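You operate a simulated robot arm through the tools that you are given. There is no shell and no other tool. Be economical: measure what you need, move in short steps, check, and stop when the job is done.

You are at the controls of a simulated two-armed robot. One attempt, no reset.

Task
Put the blue mallet in the front half of the castor bin. Then put the medium test weight on top of the brown buffer bottle. Then take the yellow rag and leave it on the orange load plate. Keep to this order. Set down upright: medium test weight.

The check looks at the end state, three seconds after you hand in, the way a careful person would. Anything else that was tipped, shoved, dropped, spilled or broken makes it a failure.

Robot
Two 7-joint arms with two-finger parallel grippers on one trunk, on a base that drives. Base frame: it is fixed to the floor where the robot stands at the start and does not move with it; the origin is under the middle of the robot, x ahead of it, y to its left, z up. Readings come in m, degrees, newtons and seconds.
The left shoulder is at the start at [0.05, 0.165, 1.23], the right one opposite. With the tool pointing down near the work surface each hand reaches from about 0.1 to 0.62 m from the robot's upright axis, wherever it stands, measured 20 degrees to its own side. Places, roughly: brown buffer bottle (5x5x11 cm) [3.4, 0.6, 0.9]; front half of the castor bin [5.1, -0.4, 0.6]; load plate [3, -2.25, 1]; yellow rag [1.75, -2.25, 0.75]. Payload 3.91 kg a hand.
The TCP of each hand is the grasp point between the finger pads, 0.03 m short of the fingertips. In the tool frame z runs along the fingers and y along their closing line. The gripper opens to 0.11 m. The fingers are 0.02 m wide and 0.01 m thick; the gripper's body (0.048 by 0.112 m) begins 0.055 m behind the TCP.
Orientation is that of the tool frame in the base frame, as [roll, pitch, yaw] about the fixed x, y, z axes, in that order (R = Rz(yaw) Ry(pitch) Rx(roll)). With the fingers straight down and closing along the base's y, the tool's x points along the base's -x, its y along +y and its z along -z.

Tools
- The arms move only by the tool nudge_tool. It takes "left_deltas", "right_deltas" or both (then of equal length, played together; a hand with none holds still); each is a list of rows, each a list of 6 numbers: the shift along the tool's x, y, z in m, then the turn, a rotation vector about the tool's x, y, z in degrees. In form: [[x, y, z, wx, wy, wz], ...]. A call has 1 to 10 rows; each row is the pose to reach, as a shift and turn from the pose commanded when the call began, along the tool's axes at that moment. "left_gripper" and "right_gripper" are, for a hand that has rows, the opening in per cent of the stroke, from 0 (shut) to 100 (fully open), set as the call begins (left out, the last holds). Rows are played at 5 a second. More than 0.05 m and 8.6 degrees between two rows, or a gripper value outside its range, and nothing of the call is played. A pose out of reach is approached as far as the arm can. The call stops where the force on the tool passes 40 N (or 10 N more than at its start, if that is more) or the arm is blocked; 0.2 s more then pass. The fingers move at their own pace (about 0.045 m/s each) and stop on an object; they squeeze with about 23 N. The grip force told is the motor's: it shows also when the fingers shut on nothing. Time passes only in rows, and 0.2 s behind the last, so rows that repeat a pose let the fingers close. The reply holds the time, the measured pose of the TCP, the force on the tool along the base axes, the opening and the grip force, in the units named above and with some noise, with the torque about the TCP (base axes, N m) and any sound that the robot's microphone picked up, and new pictures: "show" is both (left out), scene, wrist or none (wrist: the cameras of the hands that moved).
- Cameras (640 x 400 px; columns grow to the right, rows downward): "scene" is now at [0.1149, -0.024, 1.402]; the picture's right is [-0.27, -0.96, 0.00], its down [-0.52, 0.15, -0.84] and it looks along [0.81, -0.23, -0.54] (base axes); focal length 268 px, centre (320, 200). "left" rides on the left gripper at [0.072, -0.017, -0.103] in its tool frame; the picture's right is [0.23, 0.97, 0.00], its down [-0.76, 0.18, -0.62] and it looks along [-0.61, 0.14, 0.78] (tool axes); focal length 222 px, centre (320, 200). "right" rides on the right gripper at [0.072, 0.017, -0.103] in its tool frame; the picture's right is [-0.23, 0.97, 0.00], its down [-0.76, -0.18, -0.62] and it looks along [-0.61, -0.14, 0.78] (tool axes); focal length 222 px, centre (320, 200). There is no depth. A picture from a camera that has moved, and an enlarged one, comes with that camera's place and axes in the base frame and with its lens.
- move_column(by): slides the trunk up (or, below 0, down) by that many m; the arms and the scene camera ride with it, the base frame stays. It gives what a move gives, with no picture.
- steer(legs): drives the robot by 1 to 6 legs, each [ahead, left, turn to the left] in m, m and degrees, along the robot's own axes; the way and the turn of a leg run together, so that a leg with both is an arc; at most 1.5 m and 180 degrees a leg. The arms and the cameras ride along, it lands a little off, and it stops where it bumps. It gives what a move gives, and a new picture of the scene camera.
- turn_head(pan, tilt): turns the head with the scene camera to pan (to the left, within 80 degrees either way) and tilt (down, from -29 to 69), counted from straight ahead of the robot. It gives what a move gives, and a new picture of the scene camera.
- enlarge(camera, box): a new picture of the part [left, top, right, bottom] of that camera's present view, enlarged. It takes no simulated time.
- close_job(): hands the job in; it is judged then, once.

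Work in short steps. Places have to be worked out from the pictures, the camera data and where the tool is seen: move nearer, look again, correct. Check each grasp and each placing, and mend what went wrong. You have 165 turns and 260 pictures in all, those below and enlarged ones among them. Open the grippers and draw the arms clear of the work before you hand the job in, unless the task says otherwise.

The tools are called after "Call:" as a command line: name --argument value ..., lists and objects as JSON in quotes. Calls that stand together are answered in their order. nudge_tool: Moves the arms, as the interface text tells. Its arguments: {"type":"object","properties":{"left_deltas":{"type":"array","items":{"type":"array","items":{"type":"number"}}},"left_gripper":{"type":"number"},"right_deltas":{"type":"array","items":{"type":"array","items":{"type":"number"}}},"right_gripper":{"type":"number"},"show":{"type":"string","enum":["both","scene","wrist","none"]}},"required":[]} The other tools are called the same way: move_column (by) slides the trunk up or down; steer (legs) drives the base; turn_head (pan, tilt) turns the head that bears the scene camera; enlarge (camera, box) takes an enlarged picture of a part of a camera's view; close_job () hands the job in.

At the start:

```text
time: 0.0
left_tcp_pos: [0.4783, 0.0435, 1.0]
left_ee_rot: [180.0, 0.1, 180.0]
left_force: [-0.3, 0.2, 0.0]
left_ft_torque: [0.02, 0.02, 0.01]
left_finger_gap: 0.1101
left_grasp_force: 0.1
right_tcp_pos: [0.3504, -0.2903, 0.9998]
right_ee_rot: [-180.0, -0.1, -180.0]
right_force: [0.3, 0.3, 0.3]
right_ft_torque: [-0.01, 0.01, -0.02]
right_finger_gap: 0.1099
right_grasp_force: 0.0
trunk travel left (down, up): [-0.45, 0.053]
robot x, y, heading: [-0.0038, -0.0029, -0.1]
head pan, tilt: [-15.8, 32.6]
```

scene: 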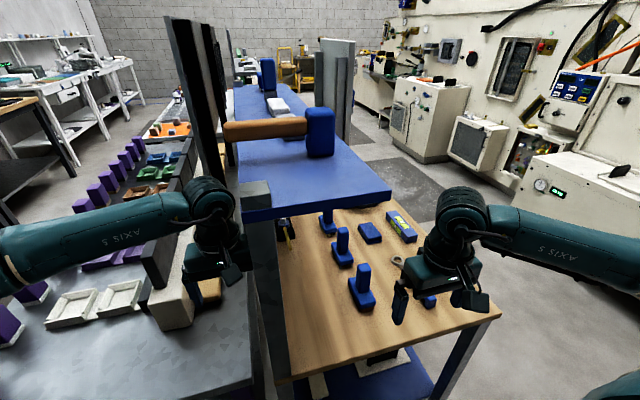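
right: 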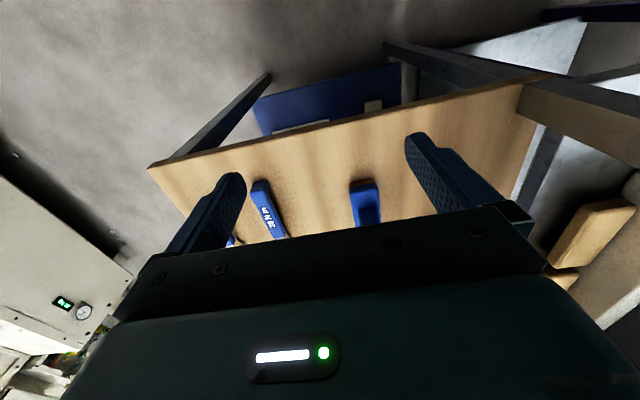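
left: 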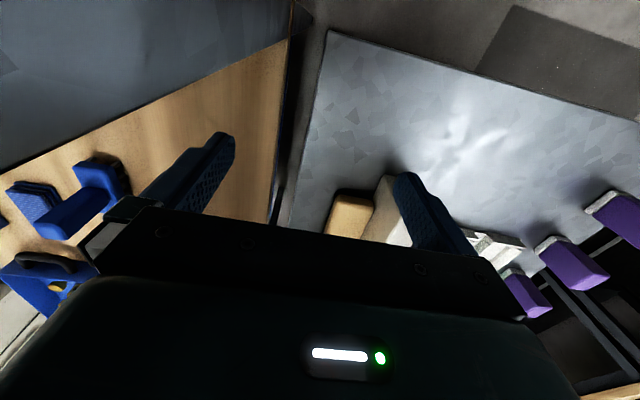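

I start by looking closer at the bench in front, where several blue items lie.

Call:
enlarge --camera "scene" --box '[200, 60, 520, 320]'

Call:
enlarge --camera "scene" --box '[0, 100, 240, 400]'

```text
1.54 times, centred on (360, 190) of scene
camera zoom: at [0.1149, -0.024, 1.402], right [-0.27, -0.96, 0.0], down [-0.52, 0.15, -0.84], along [0.81, -0.23, -0.54], focal length 413 px, centre (258, 215)
```

zoom: 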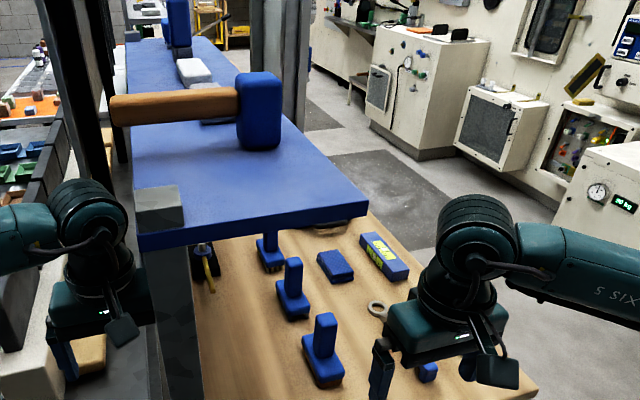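

```text
1.33 times, centred on (120, 250) of scene
camera zoom: at [0.1149, -0.024, 1.402], right [-0.27, -0.96, 0.0], down [-0.52, 0.15, -0.84], along [0.81, -0.23, -0.54], focal length 358 px, centre (587, 133)
```

zoom: 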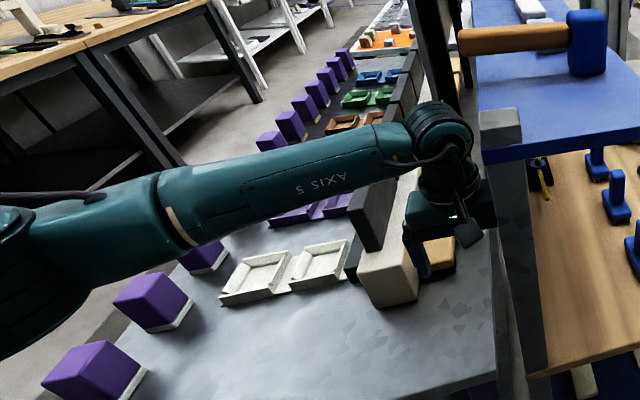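

The mallet (brown handle, blue head) is on a raised shelf beyond my reach from here; I need to reach it from the right aisle. I look to the right and left to learn the free floor.

Call:
turn_head --pan -75 --tilt 35

Call:
turn_head --pan -30 --tilt 20

Call:
turn_head --pan 40 --tilt 25

```text
time: 1.3
left_tcp_pos: [0.4779, 0.0428, 0.9998]
left_ee_rot: [-180.0, 0.0, -179.9]
left_force: [-0.3, -0.7, -0.6]
left_ft_torque: [0.0, 0.05, 0.02]
left_finger_gap: 0.11
left_grasp_force: 0.0
right_tcp_pos: [0.3497, -0.2911, 0.9986]
right_ee_rot: [180.0, 0.0, -180.0]
right_force: [-0.7, -0.5, -0.5]
right_ft_torque: [0.03, 0.01, -0.01]
right_finger_gap: 0.1101
right_grasp_force: 0.0
trunk travel left (down, up): [-0.45, 0.053]
robot x, y, heading: [-0.0021, -0.0011, -0.2]
head pan, tilt: [-75.0, 35.0]
camera scene: at [0.0519, -0.0847, 1.3983], right [-0.97, -0.26, 0.0], down [-0.15, 0.55, -0.82], along [0.21, -0.79, -0.57], focal length 268 px, centre (320, 200)
```

scene: 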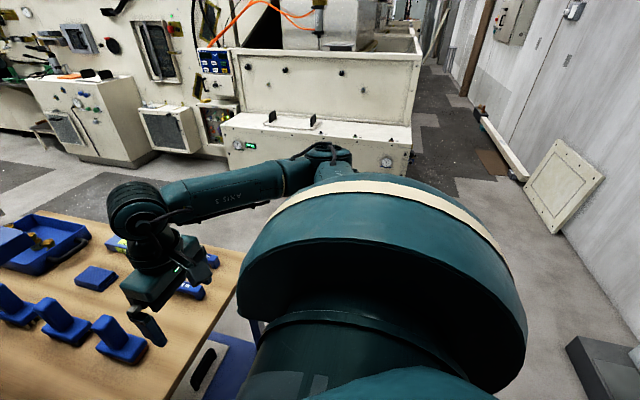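

```text
time: 2.4
left_tcp_pos: [0.4795, 0.0435, 1.0]
left_ee_rot: [180.0, 0.2, -179.9]
left_force: [-0.3, 0.1, -0.4]
left_ft_torque: [0.01, -0.03, -0.01]
left_finger_gap: 0.11
left_grasp_force: 0.0
right_tcp_pos: [0.3499, -0.2896, 0.9987]
right_ee_rot: [-180.0, 0.1, -180.0]
right_force: [0.3, 0.6, -1.1]
right_ft_torque: [0.0, 0.02, -0.06]
right_finger_gap: 0.1099
right_grasp_force: 0.1
trunk travel left (down, up): [-0.45, 0.053]
robot x, y, heading: [-0.0003, -0.0009, -0.2]
head pan, tilt: [-30.0, 20.0]
camera scene: at [0.1096, -0.0463, 1.4221], right [-0.5, -0.87, 0.0], down [-0.3, 0.17, -0.94], along [0.81, -0.47, -0.34], focal length 268 px, centre (320, 200)
```

scene: 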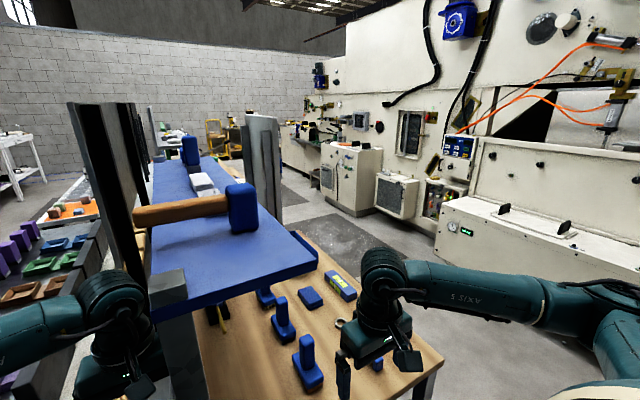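

```text
time: 3.8
left_tcp_pos: [0.4799, 0.0437, 0.9997]
left_ee_rot: [-180.0, 0.2, -180.0]
left_force: [0.4, -0.2, 0.7]
left_ft_torque: [-0.01, 0.02, 0.01]
left_finger_gap: 0.1097
left_grasp_force: 0.1
right_tcp_pos: [0.3498, -0.2914, 1.0003]
right_ee_rot: [180.0, 0.0, -179.9]
right_force: [0.0, 0.4, 0.1]
right_ft_torque: [-0.01, 0.02, 0.02]
right_finger_gap: 0.1102
right_grasp_force: 0.1
trunk travel left (down, up): [-0.45, 0.053]
robot x, y, heading: [-0.0007, -0.0003, -0.2]
head pan, tilt: [40.0, 25.0]
camera scene: at [0.0996, 0.0595, 1.414], right [0.64, -0.77, 0.0], down [-0.32, -0.27, -0.91], along [0.69, 0.58, -0.42], focal length 268 px, centre (320, 200)
```

scene: 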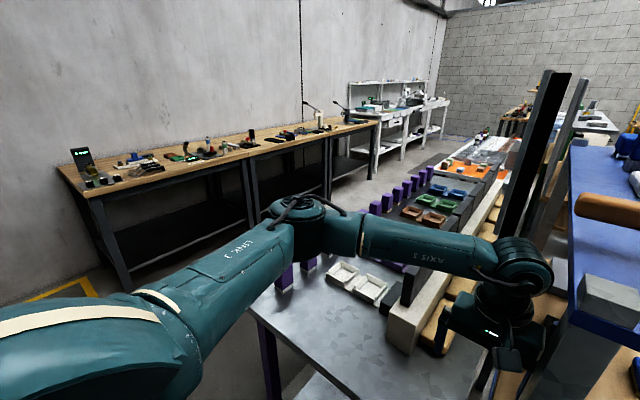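

The right aisle between the bench (edge at y≈-0.65) and the machines (y≈-1.9) looks free. I back off, go right, and drive along the bench, without turning yet.

Call:
steer --legs '[[-0.25, 0, 0], [0, -1.15, 0], [0.7, 0, 0]]'

Call:
turn_head --pan 55 --tilt 28

```text
time: 4.8
left_tcp_pos: [0.4518, 0.0452, 1.001]
left_ee_rot: [-180.0, 0.9, -178.0]
left_force: [3.6, -1.9, -0.3]
left_ft_torque: [0.25, 0.41, 0.27]
left_finger_gap: 0.11
left_grasp_force: 0.0
right_tcp_pos: [0.3163, -0.2908, 1.0]
right_ee_rot: [-180.0, 0.0, -179.9]
right_force: [-0.1, -0.4, 0.4]
right_ft_torque: [0.02, -0.03, 0.01]
right_finger_gap: 0.1101
right_grasp_force: 0.1
trunk travel left (down, up): [-0.45, 0.053]
robot x, y, heading: [-0.0324, 0.0009, -0.1]
head pan, tilt: [40.0, 25.0]
stopped in leg 1: the force on the tool passed its limit (the readings are from after the stop); the commanded pose is now the measured one
camera scene: at [0.0663, 0.0594, 1.4141], right [0.64, -0.77, 0.0], down [-0.32, -0.27, -0.91], along [0.69, 0.58, -0.42], focal length 268 px, centre (320, 200)
```

scene: 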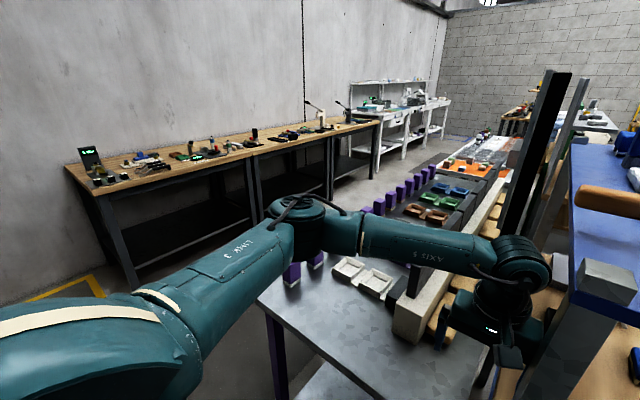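

```text
time: 5.5
left_tcp_pos: [0.4517, 0.045, 1.0007]
left_ee_rot: [-179.9, 0.9, -178.2]
left_force: [6.7, -1.5, 0.7]
left_ft_torque: [0.09, 0.6, 0.31]
left_finger_gap: 0.1099
left_grasp_force: 0.0
right_tcp_pos: [0.3174, -0.2903, 1.0001]
right_ee_rot: [180.0, 0.0, -179.9]
right_force: [-0.5, 0.4, -0.8]
right_ft_torque: [0.01, 0.02, 0.0]
right_finger_gap: 0.1099
right_grasp_force: 0.0
trunk travel left (down, up): [-0.45, 0.053]
robot x, y, heading: [-0.0312, 0.0025, 0.1]
head pan, tilt: [55.0, 28.0]
camera scene: at [0.0483, 0.075, 1.4092], right [0.82, -0.57, 0.0], down [-0.27, -0.38, -0.88], along [0.51, 0.72, -0.47], focal length 268 px, centre (320, 200)
```

scene: 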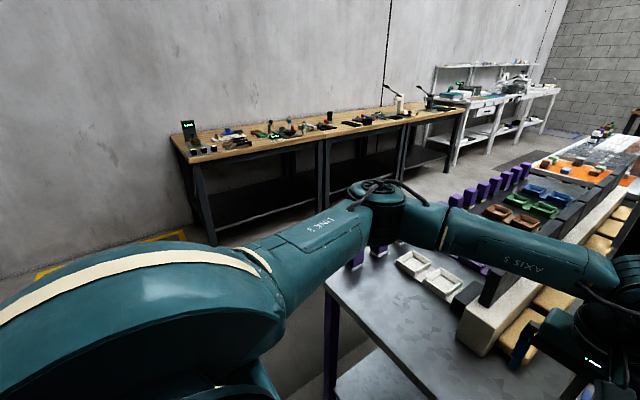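

The left hand caught on something behind it. I look down at the hand before moving it.

Call:
turn_head --pan 10 --tilt 48

Call:
enlarge --camera "left" --box '[0, 0, 640, 400]'

```text
time: 6.7
left_tcp_pos: [0.4513, 0.0451, 1.0001]
left_ee_rot: [-179.9, 0.9, -178.1]
left_force: [7.0, -0.7, 2.0]
left_ft_torque: [-0.05, 0.85, 0.42]
left_finger_gap: 0.1099
left_grasp_force: 0.2
right_tcp_pos: [0.3163, -0.29, 0.9989]
right_ee_rot: [179.9, 0.0, -179.9]
right_force: [-0.1, 0.4, 0.0]
right_ft_torque: [0.04, 0.0, 0.0]
right_finger_gap: 0.11
right_grasp_force: 0.1
trunk travel left (down, up): [-0.45, 0.053]
robot x, y, heading: [-0.0374, -0.0053, -0.0]
head pan, tilt: [10.0, 48.0]
camera scene: at [0.0736, 0.0142, 1.3792], right [0.18, -0.98, 0.0], down [-0.73, -0.13, -0.67], along [0.66, 0.12, -0.74], focal length 268 px, centre (320, 200)
```

scene: 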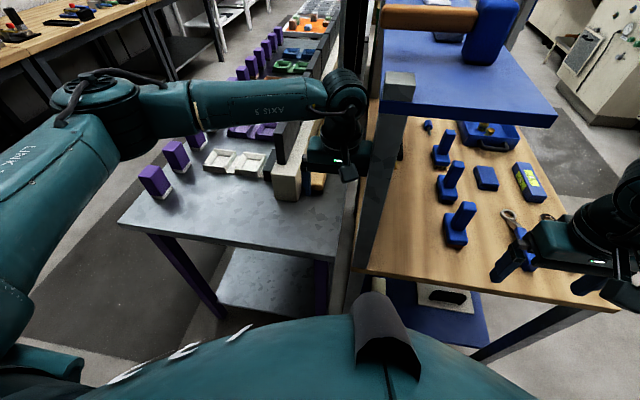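

```text
1.00 times, centred on (320, 200) of left
camera zoom: at [0.3783, 0.0267, 1.1024], right [-0.26, 0.97, -0.01], down [0.75, 0.2, 0.63], along [0.61, 0.16, -0.77], focal length 222 px, centre (320, 200)
```

zoom: 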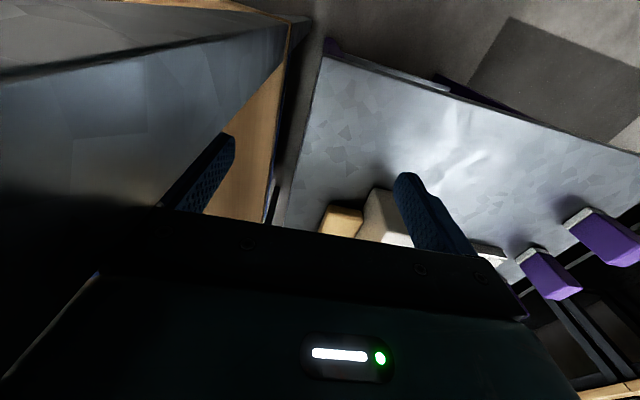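

Reckoning again: the post I touched stands at x≈0.4, so the shelf is near (z≈1.2) and the mallet is at about (0.48, -0.13, 1.24) - in reach. I free the left hand from the post: a little ahead, then to the left.

Call:
nudge_tool --left_deltas '[[-0.015, 0, 0, 0, 0, 0], [-0.03, 0, 0, 0, 0, 0], [-0.03, 0.03, 0, 0, 0, 0], [-0.03, 0.06, 0, 0, 0, 0], [-0.03, 0.09, 0, 0, 0, 0]]' --show "both"

```text
time: 7.9
left_tcp_pos: [0.4775, 0.1359, 1.002]
left_ee_rot: [-179.8, 0.9, -178.2]
left_force: [0.2, 0.4, 0.7]
left_ft_torque: [0.0, -0.01, 0.0]
left_finger_gap: 0.1098
left_grasp_force: 0.0
right_tcp_pos: [0.3165, -0.2885, 1.0006]
right_ee_rot: [-180.0, 0.0, -179.9]
right_force: [0.3, -1.0, -0.3]
right_ft_torque: [0.0, -0.01, 0.03]
right_finger_gap: 0.1102
right_grasp_force: 0.1
trunk travel left (down, up): [-0.45, 0.053]
robot x, y, heading: [-0.0342, 0.0005, 0.1]
head pan, tilt: [10.0, 48.0]
camera scene: at [0.0725, 0.0149, 1.3793], right [0.17, -0.98, 0.0], down [-0.73, -0.13, -0.67], along [0.66, 0.12, -0.74], focal length 268 px, centre (320, 200)
camera left: at [0.4031, 0.1186, 1.1032], right [-0.26, 0.97, -0.01], down [0.75, 0.2, 0.63], along [0.61, 0.16, -0.77], focal length 222 px, centre (320, 200)
```

scene: 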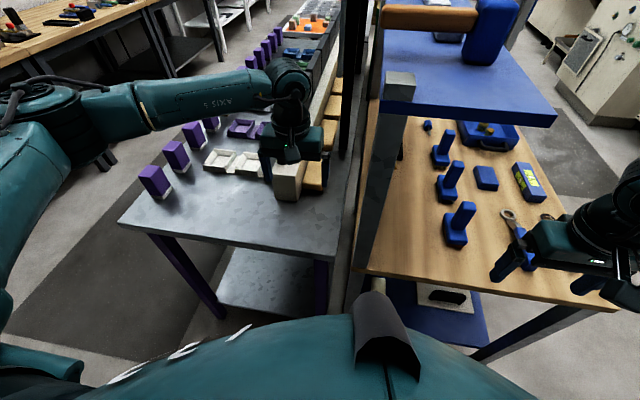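
left: 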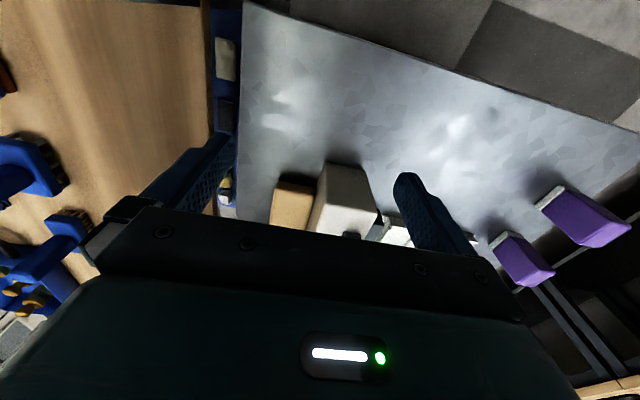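

The left hand is free. I look straight at the shelf, then back off for a stereo pair.

Call:
turn_head --pan -10 --tilt 30

Call:
steer --legs '[[-0.2, 0, 0]]'

```text
time: 8.7
left_tcp_pos: [0.4776, 0.1361, 1.0001]
left_ee_rot: [-179.8, 0.9, -178.1]
left_force: [-0.7, -0.1, 0.6]
left_ft_torque: [0.03, 0.0, 0.0]
left_finger_gap: 0.1101
left_grasp_force: 0.0
right_tcp_pos: [0.3162, -0.289, 1.0006]
right_ee_rot: [180.0, 0.1, -179.9]
right_force: [1.2, 0.1, -1.0]
right_ft_torque: [-0.02, 0.01, -0.02]
right_finger_gap: 0.1101
right_grasp_force: 0.1
trunk travel left (down, up): [-0.45, 0.053]
robot x, y, heading: [-0.0358, 0.002, 0.1]
head pan, tilt: [-10.0, 30.0]
camera scene: at [0.0842, -0.0151, 1.406], right [-0.17, -0.99, 0.0], down [-0.49, 0.09, -0.87], along [0.85, -0.15, -0.5], focal length 268 px, centre (320, 200)
```

scene: 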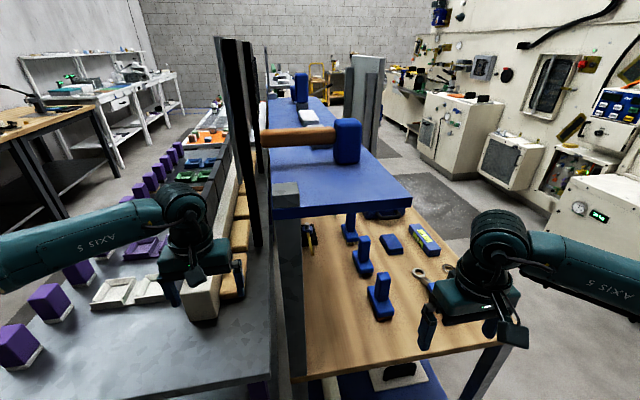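

```text
time: 10.3
left_tcp_pos: [0.271, 0.1385, 1.0022]
left_ee_rot: [-179.9, 0.9, -177.7]
left_force: [-0.1, 1.3, 0.1]
left_ft_torque: [0.0, 0.0, 0.04]
left_finger_gap: 0.1099
left_grasp_force: 0.0
right_tcp_pos: [0.1148, -0.2868, 0.9994]
right_ee_rot: [179.9, 0.1, -179.4]
right_force: [-0.3, 0.3, -0.9]
right_ft_torque: [0.01, -0.03, -0.02]
right_finger_gap: 0.11
right_grasp_force: 0.1
trunk travel left (down, up): [-0.45, 0.053]
robot x, y, heading: [-0.2386, 0.0014, 0.8]
head pan, tilt: [-10.0, 30.0]
camera scene: at [-0.1208, -0.0152, 1.4062], right [-0.16, -0.99, 0.0], down [-0.49, 0.08, -0.87], along [0.85, -0.14, -0.5], focal length 268 px, centre (320, 200)
```

scene: 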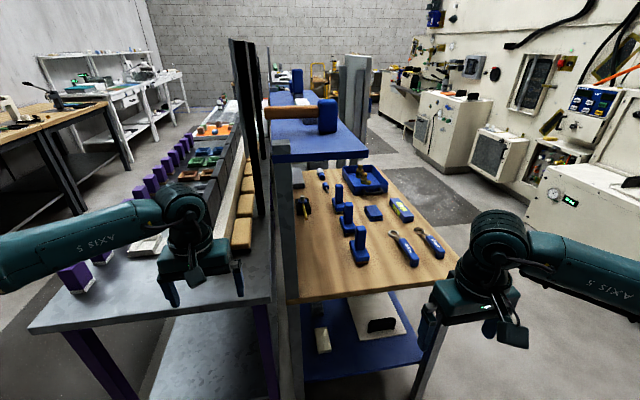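

The stereo places the shelf top at z≈1.18 and the mallet around x≈0.55-0.6, y≈-0.14, handle toward +y. I zoom in, and lift the right hand above shelf height, turned so it closes along x.

Call:
enlarge --camera "scene" --box '[220, 60, 420, 185]'

Call:
nudge_tool --right_deltas '[[0, 0, -0.04, 0, 0, -8], [0, 0, -0.08, 0, 0, -16], [0, 0, -0.12, 0, 0, -24], [0, 0, -0.16, 0, 0, -32], [0, 0, -0.2, 0, 0, -40], [0, 0, -0.24, 0, 0, -48], [0, 0, -0.28, 0, 0, -56], [0, 0, -0.32, 0, 0, -64], [0, 0, -0.36, 0, 0, -72], [0, 0, -0.38, 0, 0, -80]]' --show "both"

```text
3.20 times, centred on (320, 122) of scene
camera zoom: at [-0.1208, -0.0152, 1.4062], right [-0.16, -0.99, 0.0], down [-0.49, 0.08, -0.87], along [0.85, -0.14, -0.5], focal length 858 px, centre (320, 448)
```

zoom: 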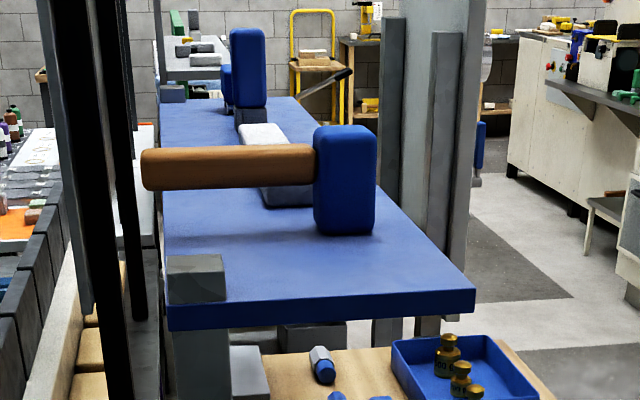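

```text
time: 12.5
left_tcp_pos: [0.2712, 0.14, 1.0009]
left_ee_rot: [-179.9, 0.9, -177.6]
left_force: [0.3, -0.1, 0.4]
left_ft_torque: [0.03, -0.01, 0.0]
left_finger_gap: 0.1104
left_grasp_force: 0.0
right_tcp_pos: [0.025, -0.1735, 1.3142]
right_ee_rot: [179.9, 0.1, -99.6]
right_force: [0.1, 0.1, 0.5]
right_ft_torque: [-0.01, -0.01, 0.08]
right_finger_gap: 0.1099
right_grasp_force: 0.0
right hand out of reach, approached as far as the arm can: row 7, 8, 9, 10
trunk travel left (down, up): [-0.45, 0.053]
robot x, y, heading: [-0.2386, -0.0006, 0.6]
head pan, tilt: [-10.0, 30.0]
camera scene: at [-0.1198, -0.0148, 1.406], right [-0.16, -0.99, 0.0], down [-0.49, 0.08, -0.87], along [0.85, -0.14, -0.5], focal length 268 px, centre (320, 200)
camera right: at [-0.004, -0.2416, 1.4162], right [-0.92, 0.38, 0.0], down [0.3, 0.72, 0.62], along [0.24, 0.58, -0.78], focal length 222 px, centre (320, 200)
```

scene: 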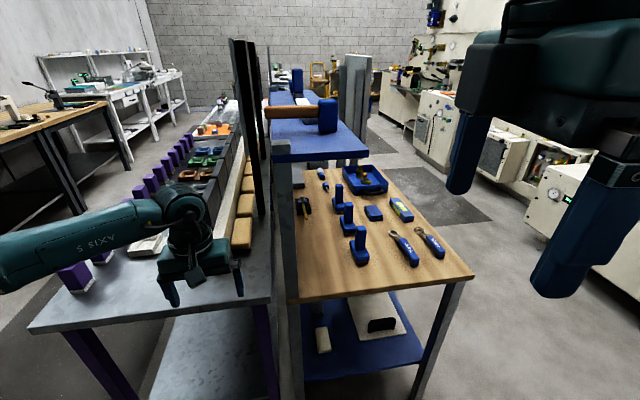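
right: 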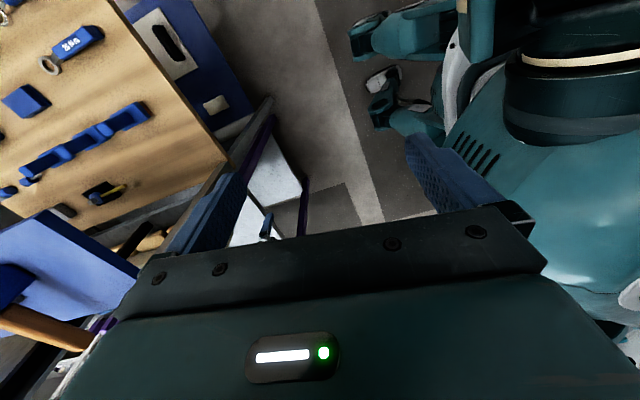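

The weights (brass) are in the blue tray on the bench. Straight down is out of reach so high, so I will tilt the right hand forward. First I finish the yaw and see where the commanded pose stands.

Call:
nudge_tool --right_deltas '[[0, 0, 0, 0, 0, -5], [0, 0, 0, 0, 0, -9.6]]' --show "none"

```text
time: 13.1
left_tcp_pos: [0.2721, 0.1391, 1.0014]
left_ee_rot: [-179.8, 1.0, -177.7]
left_force: [0.1, 0.2, 0.3]
left_ft_torque: [-0.01, 0.0, 0.0]
left_finger_gap: 0.1102
left_grasp_force: 0.1
right_tcp_pos: [0.0083, -0.1522, 1.3032]
right_ee_rot: [-179.8, 0.0, -89.8]
right_force: [-0.6, 0.1, -0.1]
right_ft_torque: [-0.04, -0.03, 0.0]
right_finger_gap: 0.1099
right_grasp_force: 0.1
right hand out of reach, approached as far as the arm can: row 1, 2
trunk travel left (down, up): [-0.45, 0.053]
robot x, y, heading: [-0.2378, 0.0015, 0.4]
head pan, tilt: [-10.0, 30.0]
```

I tilt the tool forward about 48° while lowering it to a reachable height.

Call:
nudge_tool --right_deltas '[[-0.02, 0, 0.03, 8, 0, 0], [-0.04, 0, 0.05, 16, 0, 0], [-0.05, 0, 0.06, 24, 0, 0], [-0.06, 0, 0.07, 32, 0, 0], [-0.07, 0, 0.08, 40, 0, 0], [-0.08, 0, 0.08, 48, 0, 0], [-0.08, 0, 0.08, 48, 0, 0]]' --show "both"

```text
time: 14.7
left_tcp_pos: [0.2714, 0.14, 1.0008]
left_ee_rot: [-179.9, 0.8, -177.7]
left_force: [0.6, -0.6, -0.2]
left_ft_torque: [0.0, 0.0, -0.01]
left_finger_gap: 0.1101
left_grasp_force: 0.0
right_tcp_pos: [0.0262, -0.0607, 1.2445]
right_ee_rot: [-132.6, 2.8, -93.4]
right_force: [1.4, -0.6, 0.3]
right_ft_torque: [-0.03, 0.0, 0.0]
right_finger_gap: 0.11
right_grasp_force: 0.0
right hand out of reach, approached as far as the arm can: row 5, 6, 7
trunk travel left (down, up): [-0.45, 0.053]
robot x, y, heading: [-0.2377, -0.0028, 0.4]
head pan, tilt: [-10.0, 30.0]
camera scene: at [-0.1209, -0.0152, 1.4025], right [-0.17, -0.99, 0.0], down [-0.53, 0.09, -0.85], along [0.83, -0.14, -0.53], focal length 268 px, centre (320, 200)
camera right: at [-0.0669, -0.1308, 1.298], right [-0.64, 0.3, -0.7], down [-0.29, 0.75, 0.59], along [0.71, 0.58, -0.4], focal length 222 px, centre (320, 200)
```

scene: 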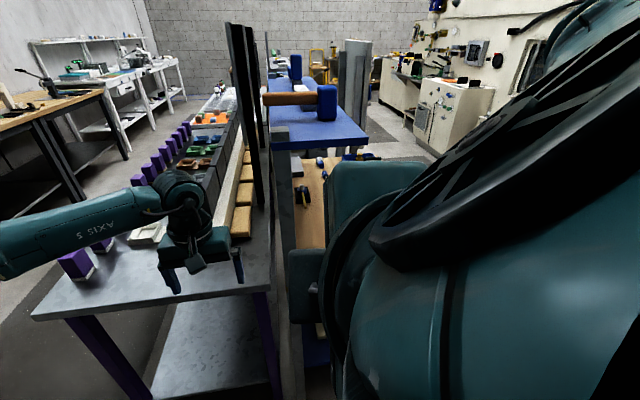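
right: 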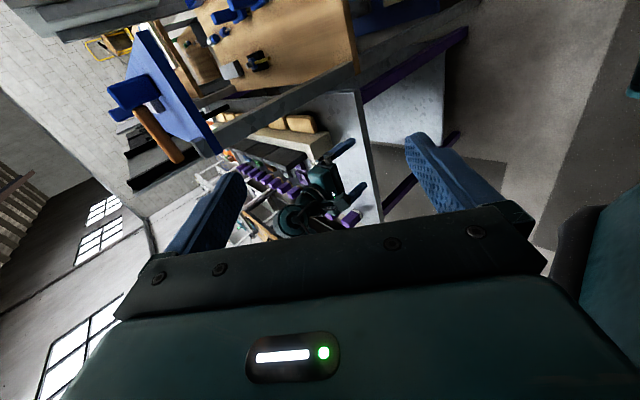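

The arm is cramped near the trunk. I push the hand further ahead to untangle it.

Call:
nudge_tool --right_deltas '[[0.02, -0.02, 0.022, 0, 0, 0], [0.02, -0.05, 0.055, 0, 0, 0], [0.02, -0.08, 0.088, 0, 0, 0], [0.02, -0.1, 0.111, 0, 0, 0], [0.02, -0.12, 0.133, 0, 0, 0], [0.02, -0.12, 0.133, 0, 0, 0]]' --show "both"

```text
time: 16.1
left_tcp_pos: [0.2721, 0.1396, 1.0011]
left_ee_rot: [-179.9, 0.8, -177.7]
left_force: [0.4, -0.2, -0.2]
left_ft_torque: [0.02, 0.0, 0.03]
left_finger_gap: 0.1098
left_grasp_force: 0.0
right_tcp_pos: [0.197, -0.0722, 1.2379]
right_ee_rot: [-131.9, 0.1, -89.8]
right_force: [-0.4, -1.0, -0.1]
right_ft_torque: [0.0, -0.02, 0.01]
right_finger_gap: 0.1099
right_grasp_force: 0.1
right hand out of reach, approached as far as the arm can: row 1
trunk travel left (down, up): [-0.45, 0.053]
robot x, y, heading: [-0.2362, 0.0014, 0.5]
head pan, tilt: [-10.0, 30.0]
camera scene: at [-0.1196, -0.0157, 1.406], right [-0.16, -0.99, 0.0], down [-0.49, 0.08, -0.87], along [0.85, -0.14, -0.5], focal length 268 px, centre (320, 200)
camera right: at [0.1084, -0.1462, 1.2939], right [-0.65, 0.23, -0.72], down [-0.35, 0.76, 0.55], along [0.67, 0.61, -0.42], focal length 222 px, centre (320, 200)
```

scene: 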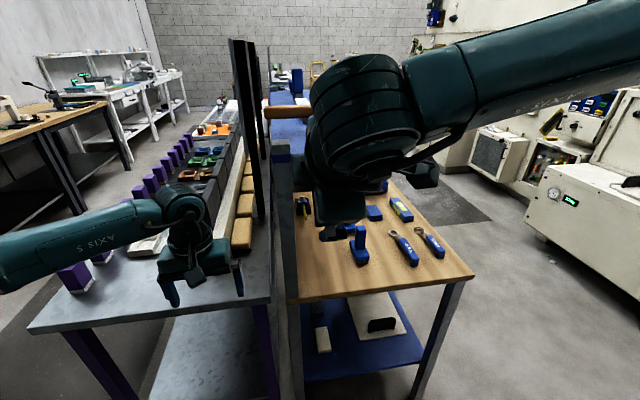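
right: 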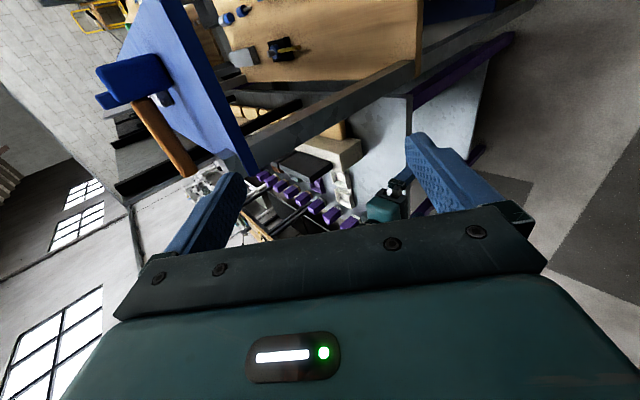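

The hand reaches well here. I raise the column for clearance over the shelf and drive ahead 0.15 m, then look.

Call:
move_column --by 0.05

Call:
steer --legs '[[0.15, 0, 0]]'

Call:
nudge_tool --right_deltas '[[0.01, 0, 0, 0, 0, 0]]' --show "wrist"

```text
time: 17.0
left_tcp_pos: [0.2713, 0.1398, 1.0522]
left_ee_rot: [-179.9, 0.8, -177.7]
left_force: [0.0, 0.3, 0.0]
left_ft_torque: [0.02, 0.02, 0.01]
left_finger_gap: 0.1097
left_grasp_force: 0.2
right_tcp_pos: [0.1961, -0.0727, 1.2878]
right_ee_rot: [-132.0, 0.0, -89.9]
right_force: [-1.2, 0.3, 0.0]
right_ft_torque: [-0.04, 0.02, -0.01]
right_finger_gap: 0.1099
right_grasp_force: 0.1
trunk travel left (down, up): [-0.5, 0.003]
robot x, y, heading: [-0.2389, -0.004, 0.3]
head pan, tilt: [-10.0, 30.0]
```

```text
time: 18.4
left_tcp_pos: [0.4205, 0.1414, 1.051]
left_ee_rot: [-179.8, 0.9, -177.6]
left_force: [0.0, 0.4, -0.5]
left_ft_torque: [0.03, 0.03, -0.04]
left_finger_gap: 0.1101
left_grasp_force: 0.0
right_tcp_pos: [0.3449, -0.0701, 1.2881]
right_ee_rot: [-132.0, 0.2, -89.6]
right_force: [0.7, -0.6, 0.8]
right_ft_torque: [0.0, 0.03, 0.01]
right_finger_gap: 0.11
right_grasp_force: 0.0
trunk travel left (down, up): [-0.5, 0.003]
robot x, y, heading: [-0.0921, 0.0024, 0.6]
head pan, tilt: [-10.0, 30.0]
camera scene: at [0.0298, -0.0135, 1.456], right [-0.16, -0.99, 0.0], down [-0.49, 0.08, -0.87], along [0.85, -0.14, -0.5], focal length 268 px, centre (320, 200)
```

scene: 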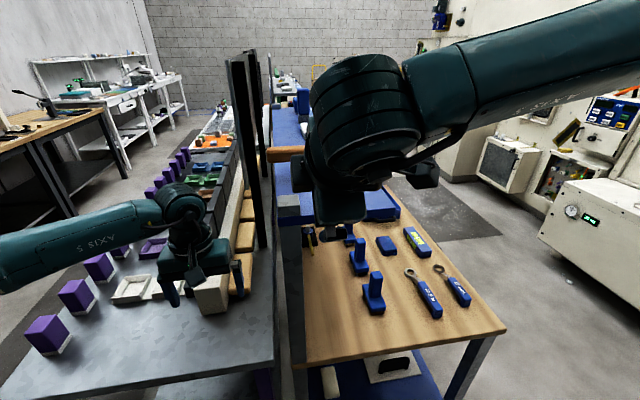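

```text
time: 18.8
left_tcp_pos: [0.4205, 0.1404, 1.0513]
left_ee_rot: [-179.9, 0.9, -177.8]
left_force: [0.5, 0.7, -0.1]
left_ft_torque: [-0.01, 0.02, -0.03]
left_finger_gap: 0.1101
left_grasp_force: 0.1
right_tcp_pos: [0.3443, -0.0822, 1.2876]
right_ee_rot: [-131.9, 0.2, -89.8]
right_force: [0.1, 0.2, 0.1]
right_ft_torque: [-0.01, -0.01, 0.02]
right_finger_gap: 0.1099
right_grasp_force: 0.1
trunk travel left (down, up): [-0.5, 0.003]
robot x, y, heading: [-0.0918, -0.0011, 0.7]
head pan, tilt: [-10.0, 30.0]
camera right: at [0.2567, -0.1542, 1.3439], right [-0.65, 0.23, -0.72], down [-0.35, 0.76, 0.55], along [0.67, 0.61, -0.42], focal length 222 px, centre (320, 200)
```

right: 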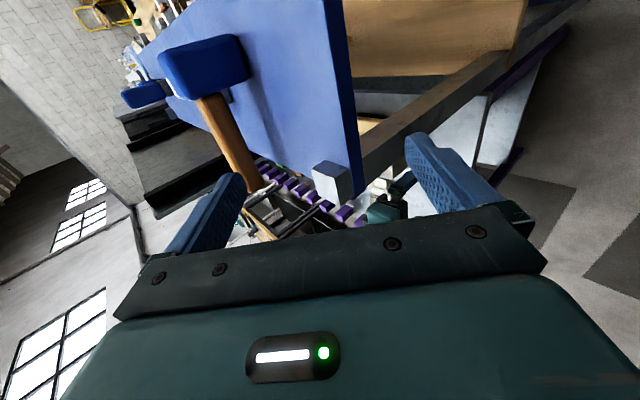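

Stereo from the wrist pictures: head at (0.53, -0.145, 1.26), handle along y from -0.12 to 0 at z≈1.27. I raise the hand to the approach line with fingers at 65 %, then drive ahead 0.09.

Call:
nudge_tool --right_deltas '[[0.004, -0.03, 0, 0, 0, 0], [0.008, -0.059, 0, 0, 0, 0]]' --right_gripper 65 --show "none"

Call:
steer --legs '[[0.09, 0, 0]]'

Call:
nudge_tool --right_deltas '[[0, 0, 0, 0, 0, 0]]' --show "wrist"

```text
time: 19.4
left_tcp_pos: [0.4205, 0.1411, 1.0515]
left_ee_rot: [-179.9, 1.0, -177.6]
left_force: [0.0, 0.2, 0.1]
left_ft_torque: [0.0, 0.04, 0.02]
left_finger_gap: 0.11
left_grasp_force: 0.1
right_tcp_pos: [0.346, -0.0818, 1.288]
right_ee_rot: [-132.0, 0.2, -89.8]
right_force: [-0.2, 0.1, -0.6]
right_ft_torque: [-0.02, 0.02, 0.0]
right_finger_gap: 0.0716
right_grasp_force: 0.1
right hand out of reach, approached as far as the arm can: row 1, 2
trunk travel left (down, up): [-0.5, 0.003]
robot x, y, heading: [-0.0876, -0.0014, 0.6]
head pan, tilt: [-10.0, 30.0]
```

```text
time: 20.5
left_tcp_pos: [0.5116, 0.1423, 1.051]
left_ee_rot: [-179.9, 0.9, -177.7]
left_force: [-0.1, 0.2, 0.6]
left_ft_torque: [0.01, -0.01, 0.01]
left_finger_gap: 0.11
left_grasp_force: 0.1
right_tcp_pos: [0.4376, -0.0792, 1.2873]
right_ee_rot: [-132.0, 0.1, -89.6]
right_force: [-0.3, -0.2, -0.2]
right_ft_torque: [0.03, 0.01, -0.01]
right_finger_gap: 0.0717
right_grasp_force: 0.0
trunk travel left (down, up): [-0.5, 0.003]
robot x, y, heading: [0.0002, 0.002, 0.6]
head pan, tilt: [-10.0, 30.0]
camera scene: at [0.1205, -0.0124, 1.456], right [-0.16, -0.99, 0.0], down [-0.49, 0.08, -0.87], along [0.85, -0.14, -0.5], focal length 268 px, centre (320, 200)
```

scene: 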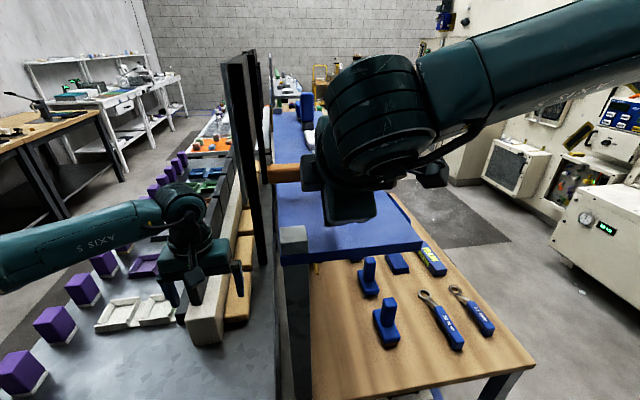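

```text
time: 20.9
left_tcp_pos: [0.5107, 0.1429, 1.0518]
left_ee_rot: [-179.8, 0.8, -177.6]
left_force: [-0.4, -0.4, -0.1]
left_ft_torque: [-0.01, -0.04, 0.04]
left_finger_gap: 0.1099
left_grasp_force: 0.0
right_tcp_pos: [0.4361, -0.0794, 1.2875]
right_ee_rot: [-131.9, 0.1, -89.7]
right_force: [0.1, -0.5, -0.1]
right_ft_torque: [0.0, 0.01, -0.01]
right_finger_gap: 0.0712
right_grasp_force: 0.0
trunk travel left (down, up): [-0.5, 0.003]
robot x, y, heading: [0.0023, 0.0043, 0.9]
head pan, tilt: [-10.0, 30.0]
camera right: at [0.3483, -0.1527, 1.3438], right [-0.65, 0.22, -0.72], down [-0.35, 0.76, 0.55], along [0.67, 0.61, -0.42], focal length 222 px, centre (320, 200)
```

right: 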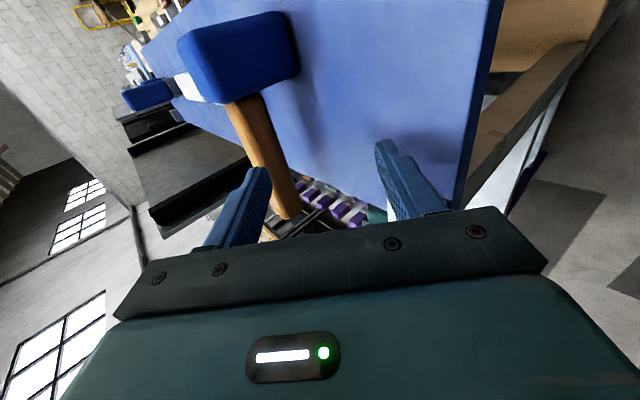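

Higher isn't reachable at this tilt, so I tilt the hand flatter (about 14° below horizontal) in place, for a nearly horizontal approach to the handle.

Call:
nudge_tool --right_deltas '[[0.008, 0, 0, 7, 0, 0], [0.016, 0, 0, 14, 0, 0], [0.016, 0, 0, 21, 0, 0], [0.016, 0, 0, 28, 0, 0]]' --show "wrist"

```text
time: 21.9
left_tcp_pos: [0.5112, 0.1429, 1.0513]
left_ee_rot: [-180.0, 0.8, -177.6]
left_force: [-0.1, -0.7, 0.0]
left_ft_torque: [0.0, 0.0, 0.0]
left_finger_gap: 0.1103
left_grasp_force: 0.0
right_tcp_pos: [0.4367, -0.096, 1.2876]
right_ee_rot: [-103.8, 0.1, -89.7]
right_force: [-0.5, 1.1, 0.7]
right_ft_torque: [-0.02, -0.02, -0.01]
right_finger_gap: 0.0716
right_grasp_force: 0.0
trunk travel left (down, up): [-0.5, 0.003]
robot x, y, heading: [0.0023, 0.0016, 0.8]
head pan, tilt: [-10.0, 30.0]
camera right: at [0.3325, -0.1686, 1.2949], right [-0.23, 0.23, -0.95], down [-0.57, 0.76, 0.32], along [0.79, 0.61, -0.05], focal length 222 px, centre (320, 200)
```

right: 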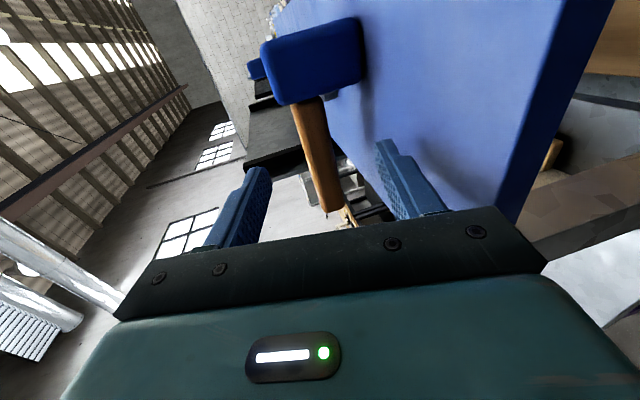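

The handle lies between the fingers. I advance toward it in steps and look.

Call:
nudge_tool --right_deltas '[[0, -0.004, 0.03, 0, 0, 0], [0, -0.007, 0.06, 0, 0, 0], [0, -0.008, 0.085, 0, 0, 0], [0, -0.01, 0.105, 0, 0, 0]]' --show "both"

```text
time: 22.9
left_tcp_pos: [0.5117, 0.1436, 1.0514]
left_ee_rot: [-179.9, 0.9, -177.6]
left_force: [0.0, -0.5, 0.3]
left_ft_torque: [0.0, -0.01, 0.05]
left_finger_gap: 0.11
left_grasp_force: 0.0
right_tcp_pos: [0.5425, -0.096, 1.2742]
right_ee_rot: [-103.9, 0.0, -89.7]
right_force: [0.3, -0.2, -0.6]
right_ft_torque: [-0.01, 0.0, -0.01]
right_finger_gap: 0.0716
right_grasp_force: 0.0
trunk travel left (down, up): [-0.5, 0.003]
robot x, y, heading: [0.0037, -0.0005, 0.7]
head pan, tilt: [-10.0, 30.0]
camera scene: at [0.1201, -0.0123, 1.456], right [-0.16, -0.99, 0.0], down [-0.49, 0.08, -0.87], along [0.85, -0.14, -0.5], focal length 268 px, centre (320, 200)
camera right: at [0.4377, -0.1694, 1.2812], right [-0.24, 0.23, -0.94], down [-0.57, 0.76, 0.32], along [0.79, 0.61, -0.05], focal length 222 px, centre (320, 200)
```

scene: 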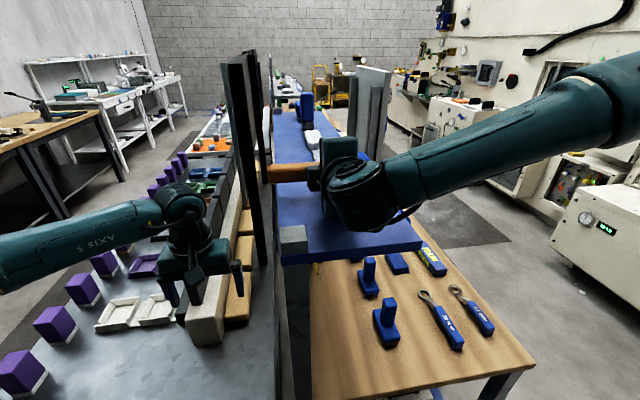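
right: 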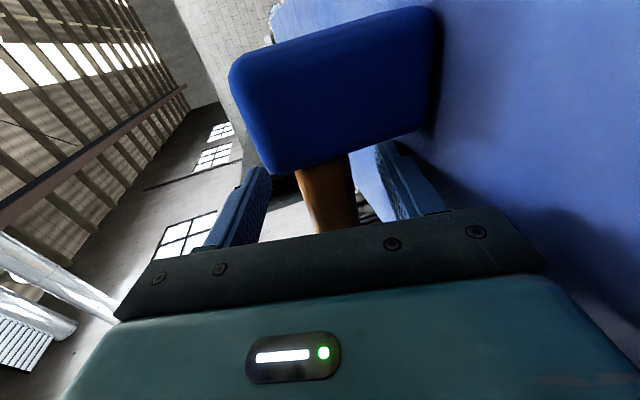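

The handle is centred between the pads. I close the gripper.

Call:
nudge_tool --right_deltas '[[0, 0, 0, 0, 0, 0], [0, 0, 0, 0, 0, 0], [0, 0, 0, 0, 0, 0], [0, 0, 0, 0, 0, 0], [0, 0, 0, 0, 0, 0]]' --right_gripper 0 --show "wrist"

```text
time: 24.1
left_tcp_pos: [0.5111, 0.1434, 1.0518]
left_ee_rot: [-180.0, 0.9, -177.6]
left_force: [0.9, 0.2, -0.1]
left_ft_torque: [-0.03, 0.02, -0.01]
left_finger_gap: 0.11
left_grasp_force: 0.0
right_tcp_pos: [0.5419, -0.0959, 1.2748]
right_ee_rot: [-103.8, 0.0, -89.6]
right_force: [4.7, -0.1, 2.4]
right_ft_torque: [-0.29, -0.32, 0.26]
right_finger_gap: 0.0278
right_grasp_force: 23.5
trunk travel left (down, up): [-0.5, 0.003]
robot x, y, heading: [0.0049, -0.0017, 0.6]
head pan, tilt: [-10.0, 30.0]
camera right: at [0.4378, -0.1691, 1.2818], right [-0.23, 0.23, -0.95], down [-0.57, 0.76, 0.32], along [0.79, 0.61, -0.05], focal length 222 px, centre (320, 200)
```

right: 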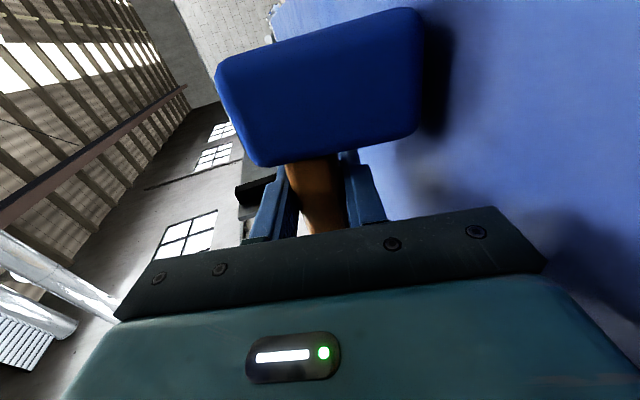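

Gripped at 2.8 cm. I lift it a little.

Call:
nudge_tool --right_deltas '[[0, -0.02, -0.005, 0, 0, 0], [0, -0.04, -0.01, 0, 0, 0]]' --show "both"

```text
time: 24.7
left_tcp_pos: [0.5109, 0.1419, 1.0505]
left_ee_rot: [-179.8, 1.0, -177.5]
left_force: [0.3, 0.9, 0.3]
left_ft_torque: [0.0, -0.04, 0.02]
left_finger_gap: 0.1102
left_grasp_force: 0.0
right_tcp_pos: [0.5398, -0.0951, 1.3117]
right_ee_rot: [-104.0, 0.2, -89.7]
right_force: [-0.3, -0.3, -3.1]
right_ft_torque: [0.11, 0.0, 0.03]
right_finger_gap: 0.0279
right_grasp_force: 22.7
trunk travel left (down, up): [-0.5, 0.003]
robot x, y, heading: [0.0018, -0.001, 0.8]
head pan, tilt: [-10.0, 30.0]
camera scene: at [0.1198, -0.0126, 1.456], right [-0.16, -0.99, 0.0], down [-0.49, 0.08, -0.87], along [0.85, -0.14, -0.5], focal length 268 px, centre (320, 200)
camera right: at [0.4367, -0.1688, 1.3196], right [-0.24, 0.23, -0.94], down [-0.57, 0.76, 0.32], along [0.79, 0.61, -0.05], focal length 222 px, centre (320, 200)
```

scene: 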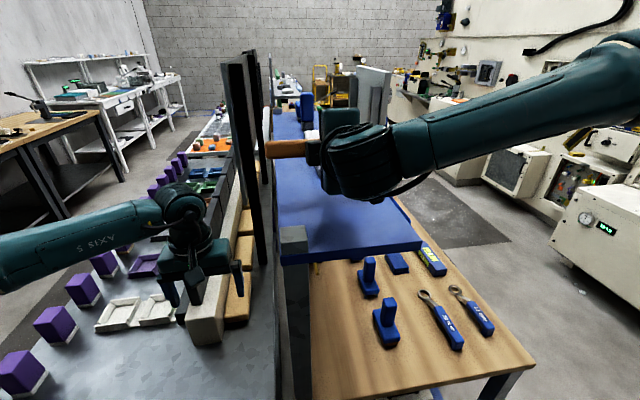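
right: 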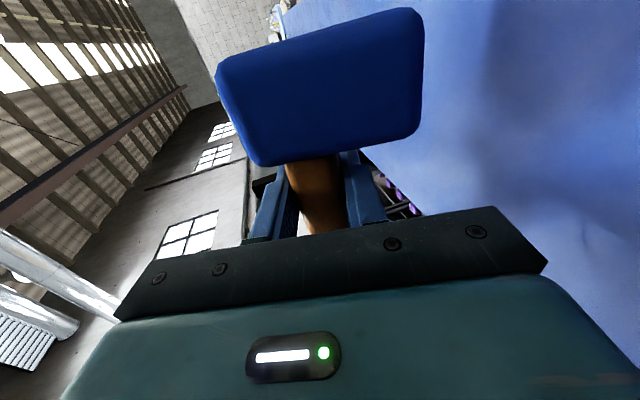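

Mallet held. I back off and strafe right into the aisle.

Call:
steer --legs '[[-0.25, 0, 0], [0, -0.6, 0]]'

Call:
turn_head --pan -60 --tilt 30

```text
time: 29.5
left_tcp_pos: [0.2714, -0.4664, 1.0504]
left_ee_rot: [-179.9, 1.0, -177.8]
left_force: [0.4, 0.1, 0.3]
left_ft_torque: [0.0, 0.0, 0.01]
left_finger_gap: 0.1098
left_grasp_force: 0.0
right_tcp_pos: [0.2998, -0.705, 1.3129]
right_ee_rot: [-103.9, 0.0, -89.9]
right_force: [-0.8, -0.9, -3.1]
right_ft_torque: [0.13, 0.0, 0.01]
right_finger_gap: 0.0278
right_grasp_force: 22.9
trunk travel left (down, up): [-0.5, 0.003]
robot x, y, heading: [-0.237, -0.6078, 0.2]
head pan, tilt: [-10.0, 30.0]
camera scene: at [-0.1209, -0.6199, 1.456], right [-0.17, -0.99, 0.0], down [-0.49, 0.08, -0.87], along [0.85, -0.14, -0.5], focal length 268 px, centre (320, 200)
```

scene: 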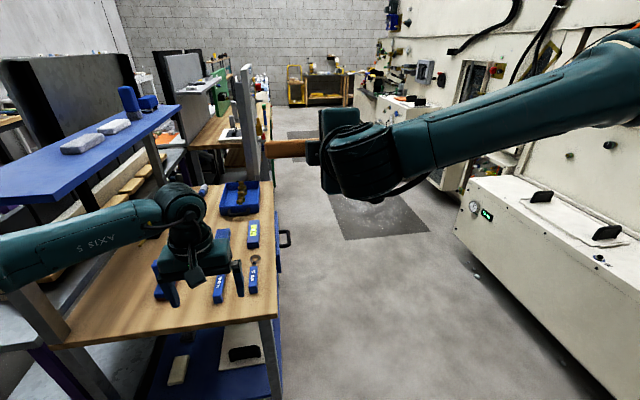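

```text
time: 30.7
left_tcp_pos: [0.2708, -0.4652, 1.052]
left_ee_rot: [-179.8, 1.0, -177.8]
left_force: [-0.3, 0.0, 0.2]
left_ft_torque: [-0.02, -0.01, -0.01]
left_finger_gap: 0.1102
left_grasp_force: 0.0
right_tcp_pos: [0.3007, -0.7037, 1.3127]
right_ee_rot: [-104.0, 0.1, -89.9]
right_force: [0.1, 0.9, -4.0]
right_ft_torque: [0.14, 0.0, 0.02]
right_finger_gap: 0.0279
right_grasp_force: 23.2
trunk travel left (down, up): [-0.5, 0.003]
robot x, y, heading: [-0.2395, -0.6024, 0.4]
head pan, tilt: [-60.0, 30.0]
camera scene: at [-0.1642, -0.6824, 1.456], right [-0.86, -0.51, 0.0], down [-0.25, 0.43, -0.87], along [0.44, -0.75, -0.5], focal length 268 px, centre (320, 200)
```

scene: 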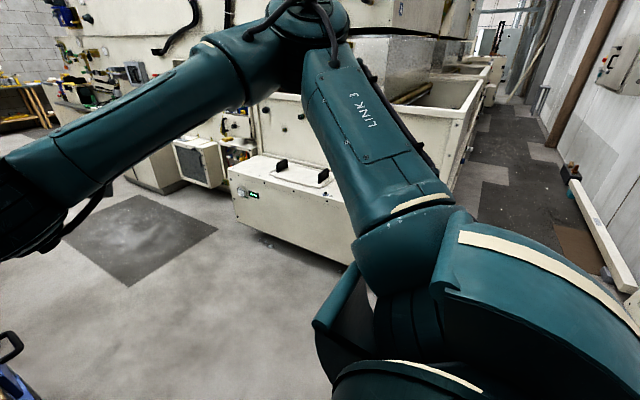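

The aisle is wide (cabinets at y≈-2.0). I continue right to y≈-1.2, and then ahead, with the head looking forward.

Call:
turn_head --pan 20 --tilt 25

Call:
steer --legs '[[0, -0.6, 0], [1.2, 0, 0]]'

```text
time: 32.2
left_tcp_pos: [0.2706, -0.4645, 1.051]
left_ee_rot: [-180.0, 0.8, -177.8]
left_force: [0.4, -0.7, 0.7]
left_ft_torque: [-0.02, 0.01, 0.01]
left_finger_gap: 0.1103
left_grasp_force: 0.1
right_tcp_pos: [0.3003, -0.7053, 1.3117]
right_ee_rot: [-104.2, 0.1, -90.0]
right_force: [-0.1, 1.0, -3.3]
right_ft_torque: [0.08, 0.04, 0.02]
right_finger_gap: 0.028
right_grasp_force: 22.3
trunk travel left (down, up): [-0.5, 0.003]
robot x, y, heading: [-0.2411, -0.604, 0.4]
head pan, tilt: [20.0, 25.0]
camera scene: at [-0.1238, -0.5724, 1.464], right [0.35, -0.94, 0.0], down [-0.4, -0.15, -0.91], along [0.85, 0.32, -0.42], focal length 268 px, centre (320, 200)
```

scene: 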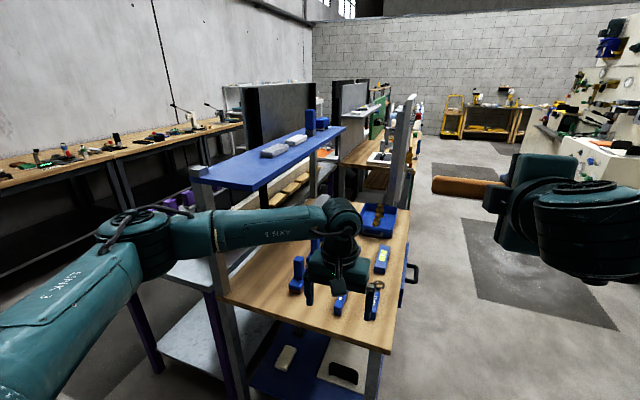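

```text
time: 41.3
left_tcp_pos: [1.4891, -1.0442, 1.0517]
left_ee_rot: [-179.9, 0.9, -177.8]
left_force: [0.1, 0.6, 0.6]
left_ft_torque: [0.04, -0.03, 0.02]
left_finger_gap: 0.1099
left_grasp_force: 0.0
right_tcp_pos: [1.5185, -1.2851, 1.3121]
right_ee_rot: [-104.0, 0.2, -89.7]
right_force: [-0.1, -0.6, -4.1]
right_ft_torque: [0.12, 0.01, 0.0]
right_finger_gap: 0.0282
right_grasp_force: 23.0
trunk travel left (down, up): [-0.5, 0.003]
robot x, y, heading: [0.9734, -1.186, 0.5]
head pan, tilt: [20.0, 25.0]
camera scene: at [1.0945, -1.1536, 1.464], right [0.35, -0.94, 0.0], down [-0.4, -0.15, -0.91], along [0.85, 0.32, -0.42], focal length 268 px, centre (320, 200)
```

scene: 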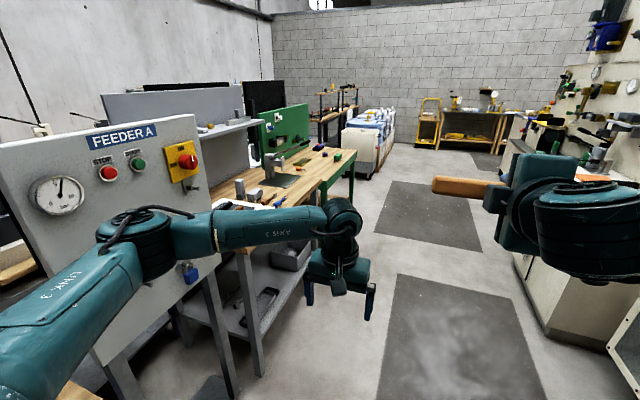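

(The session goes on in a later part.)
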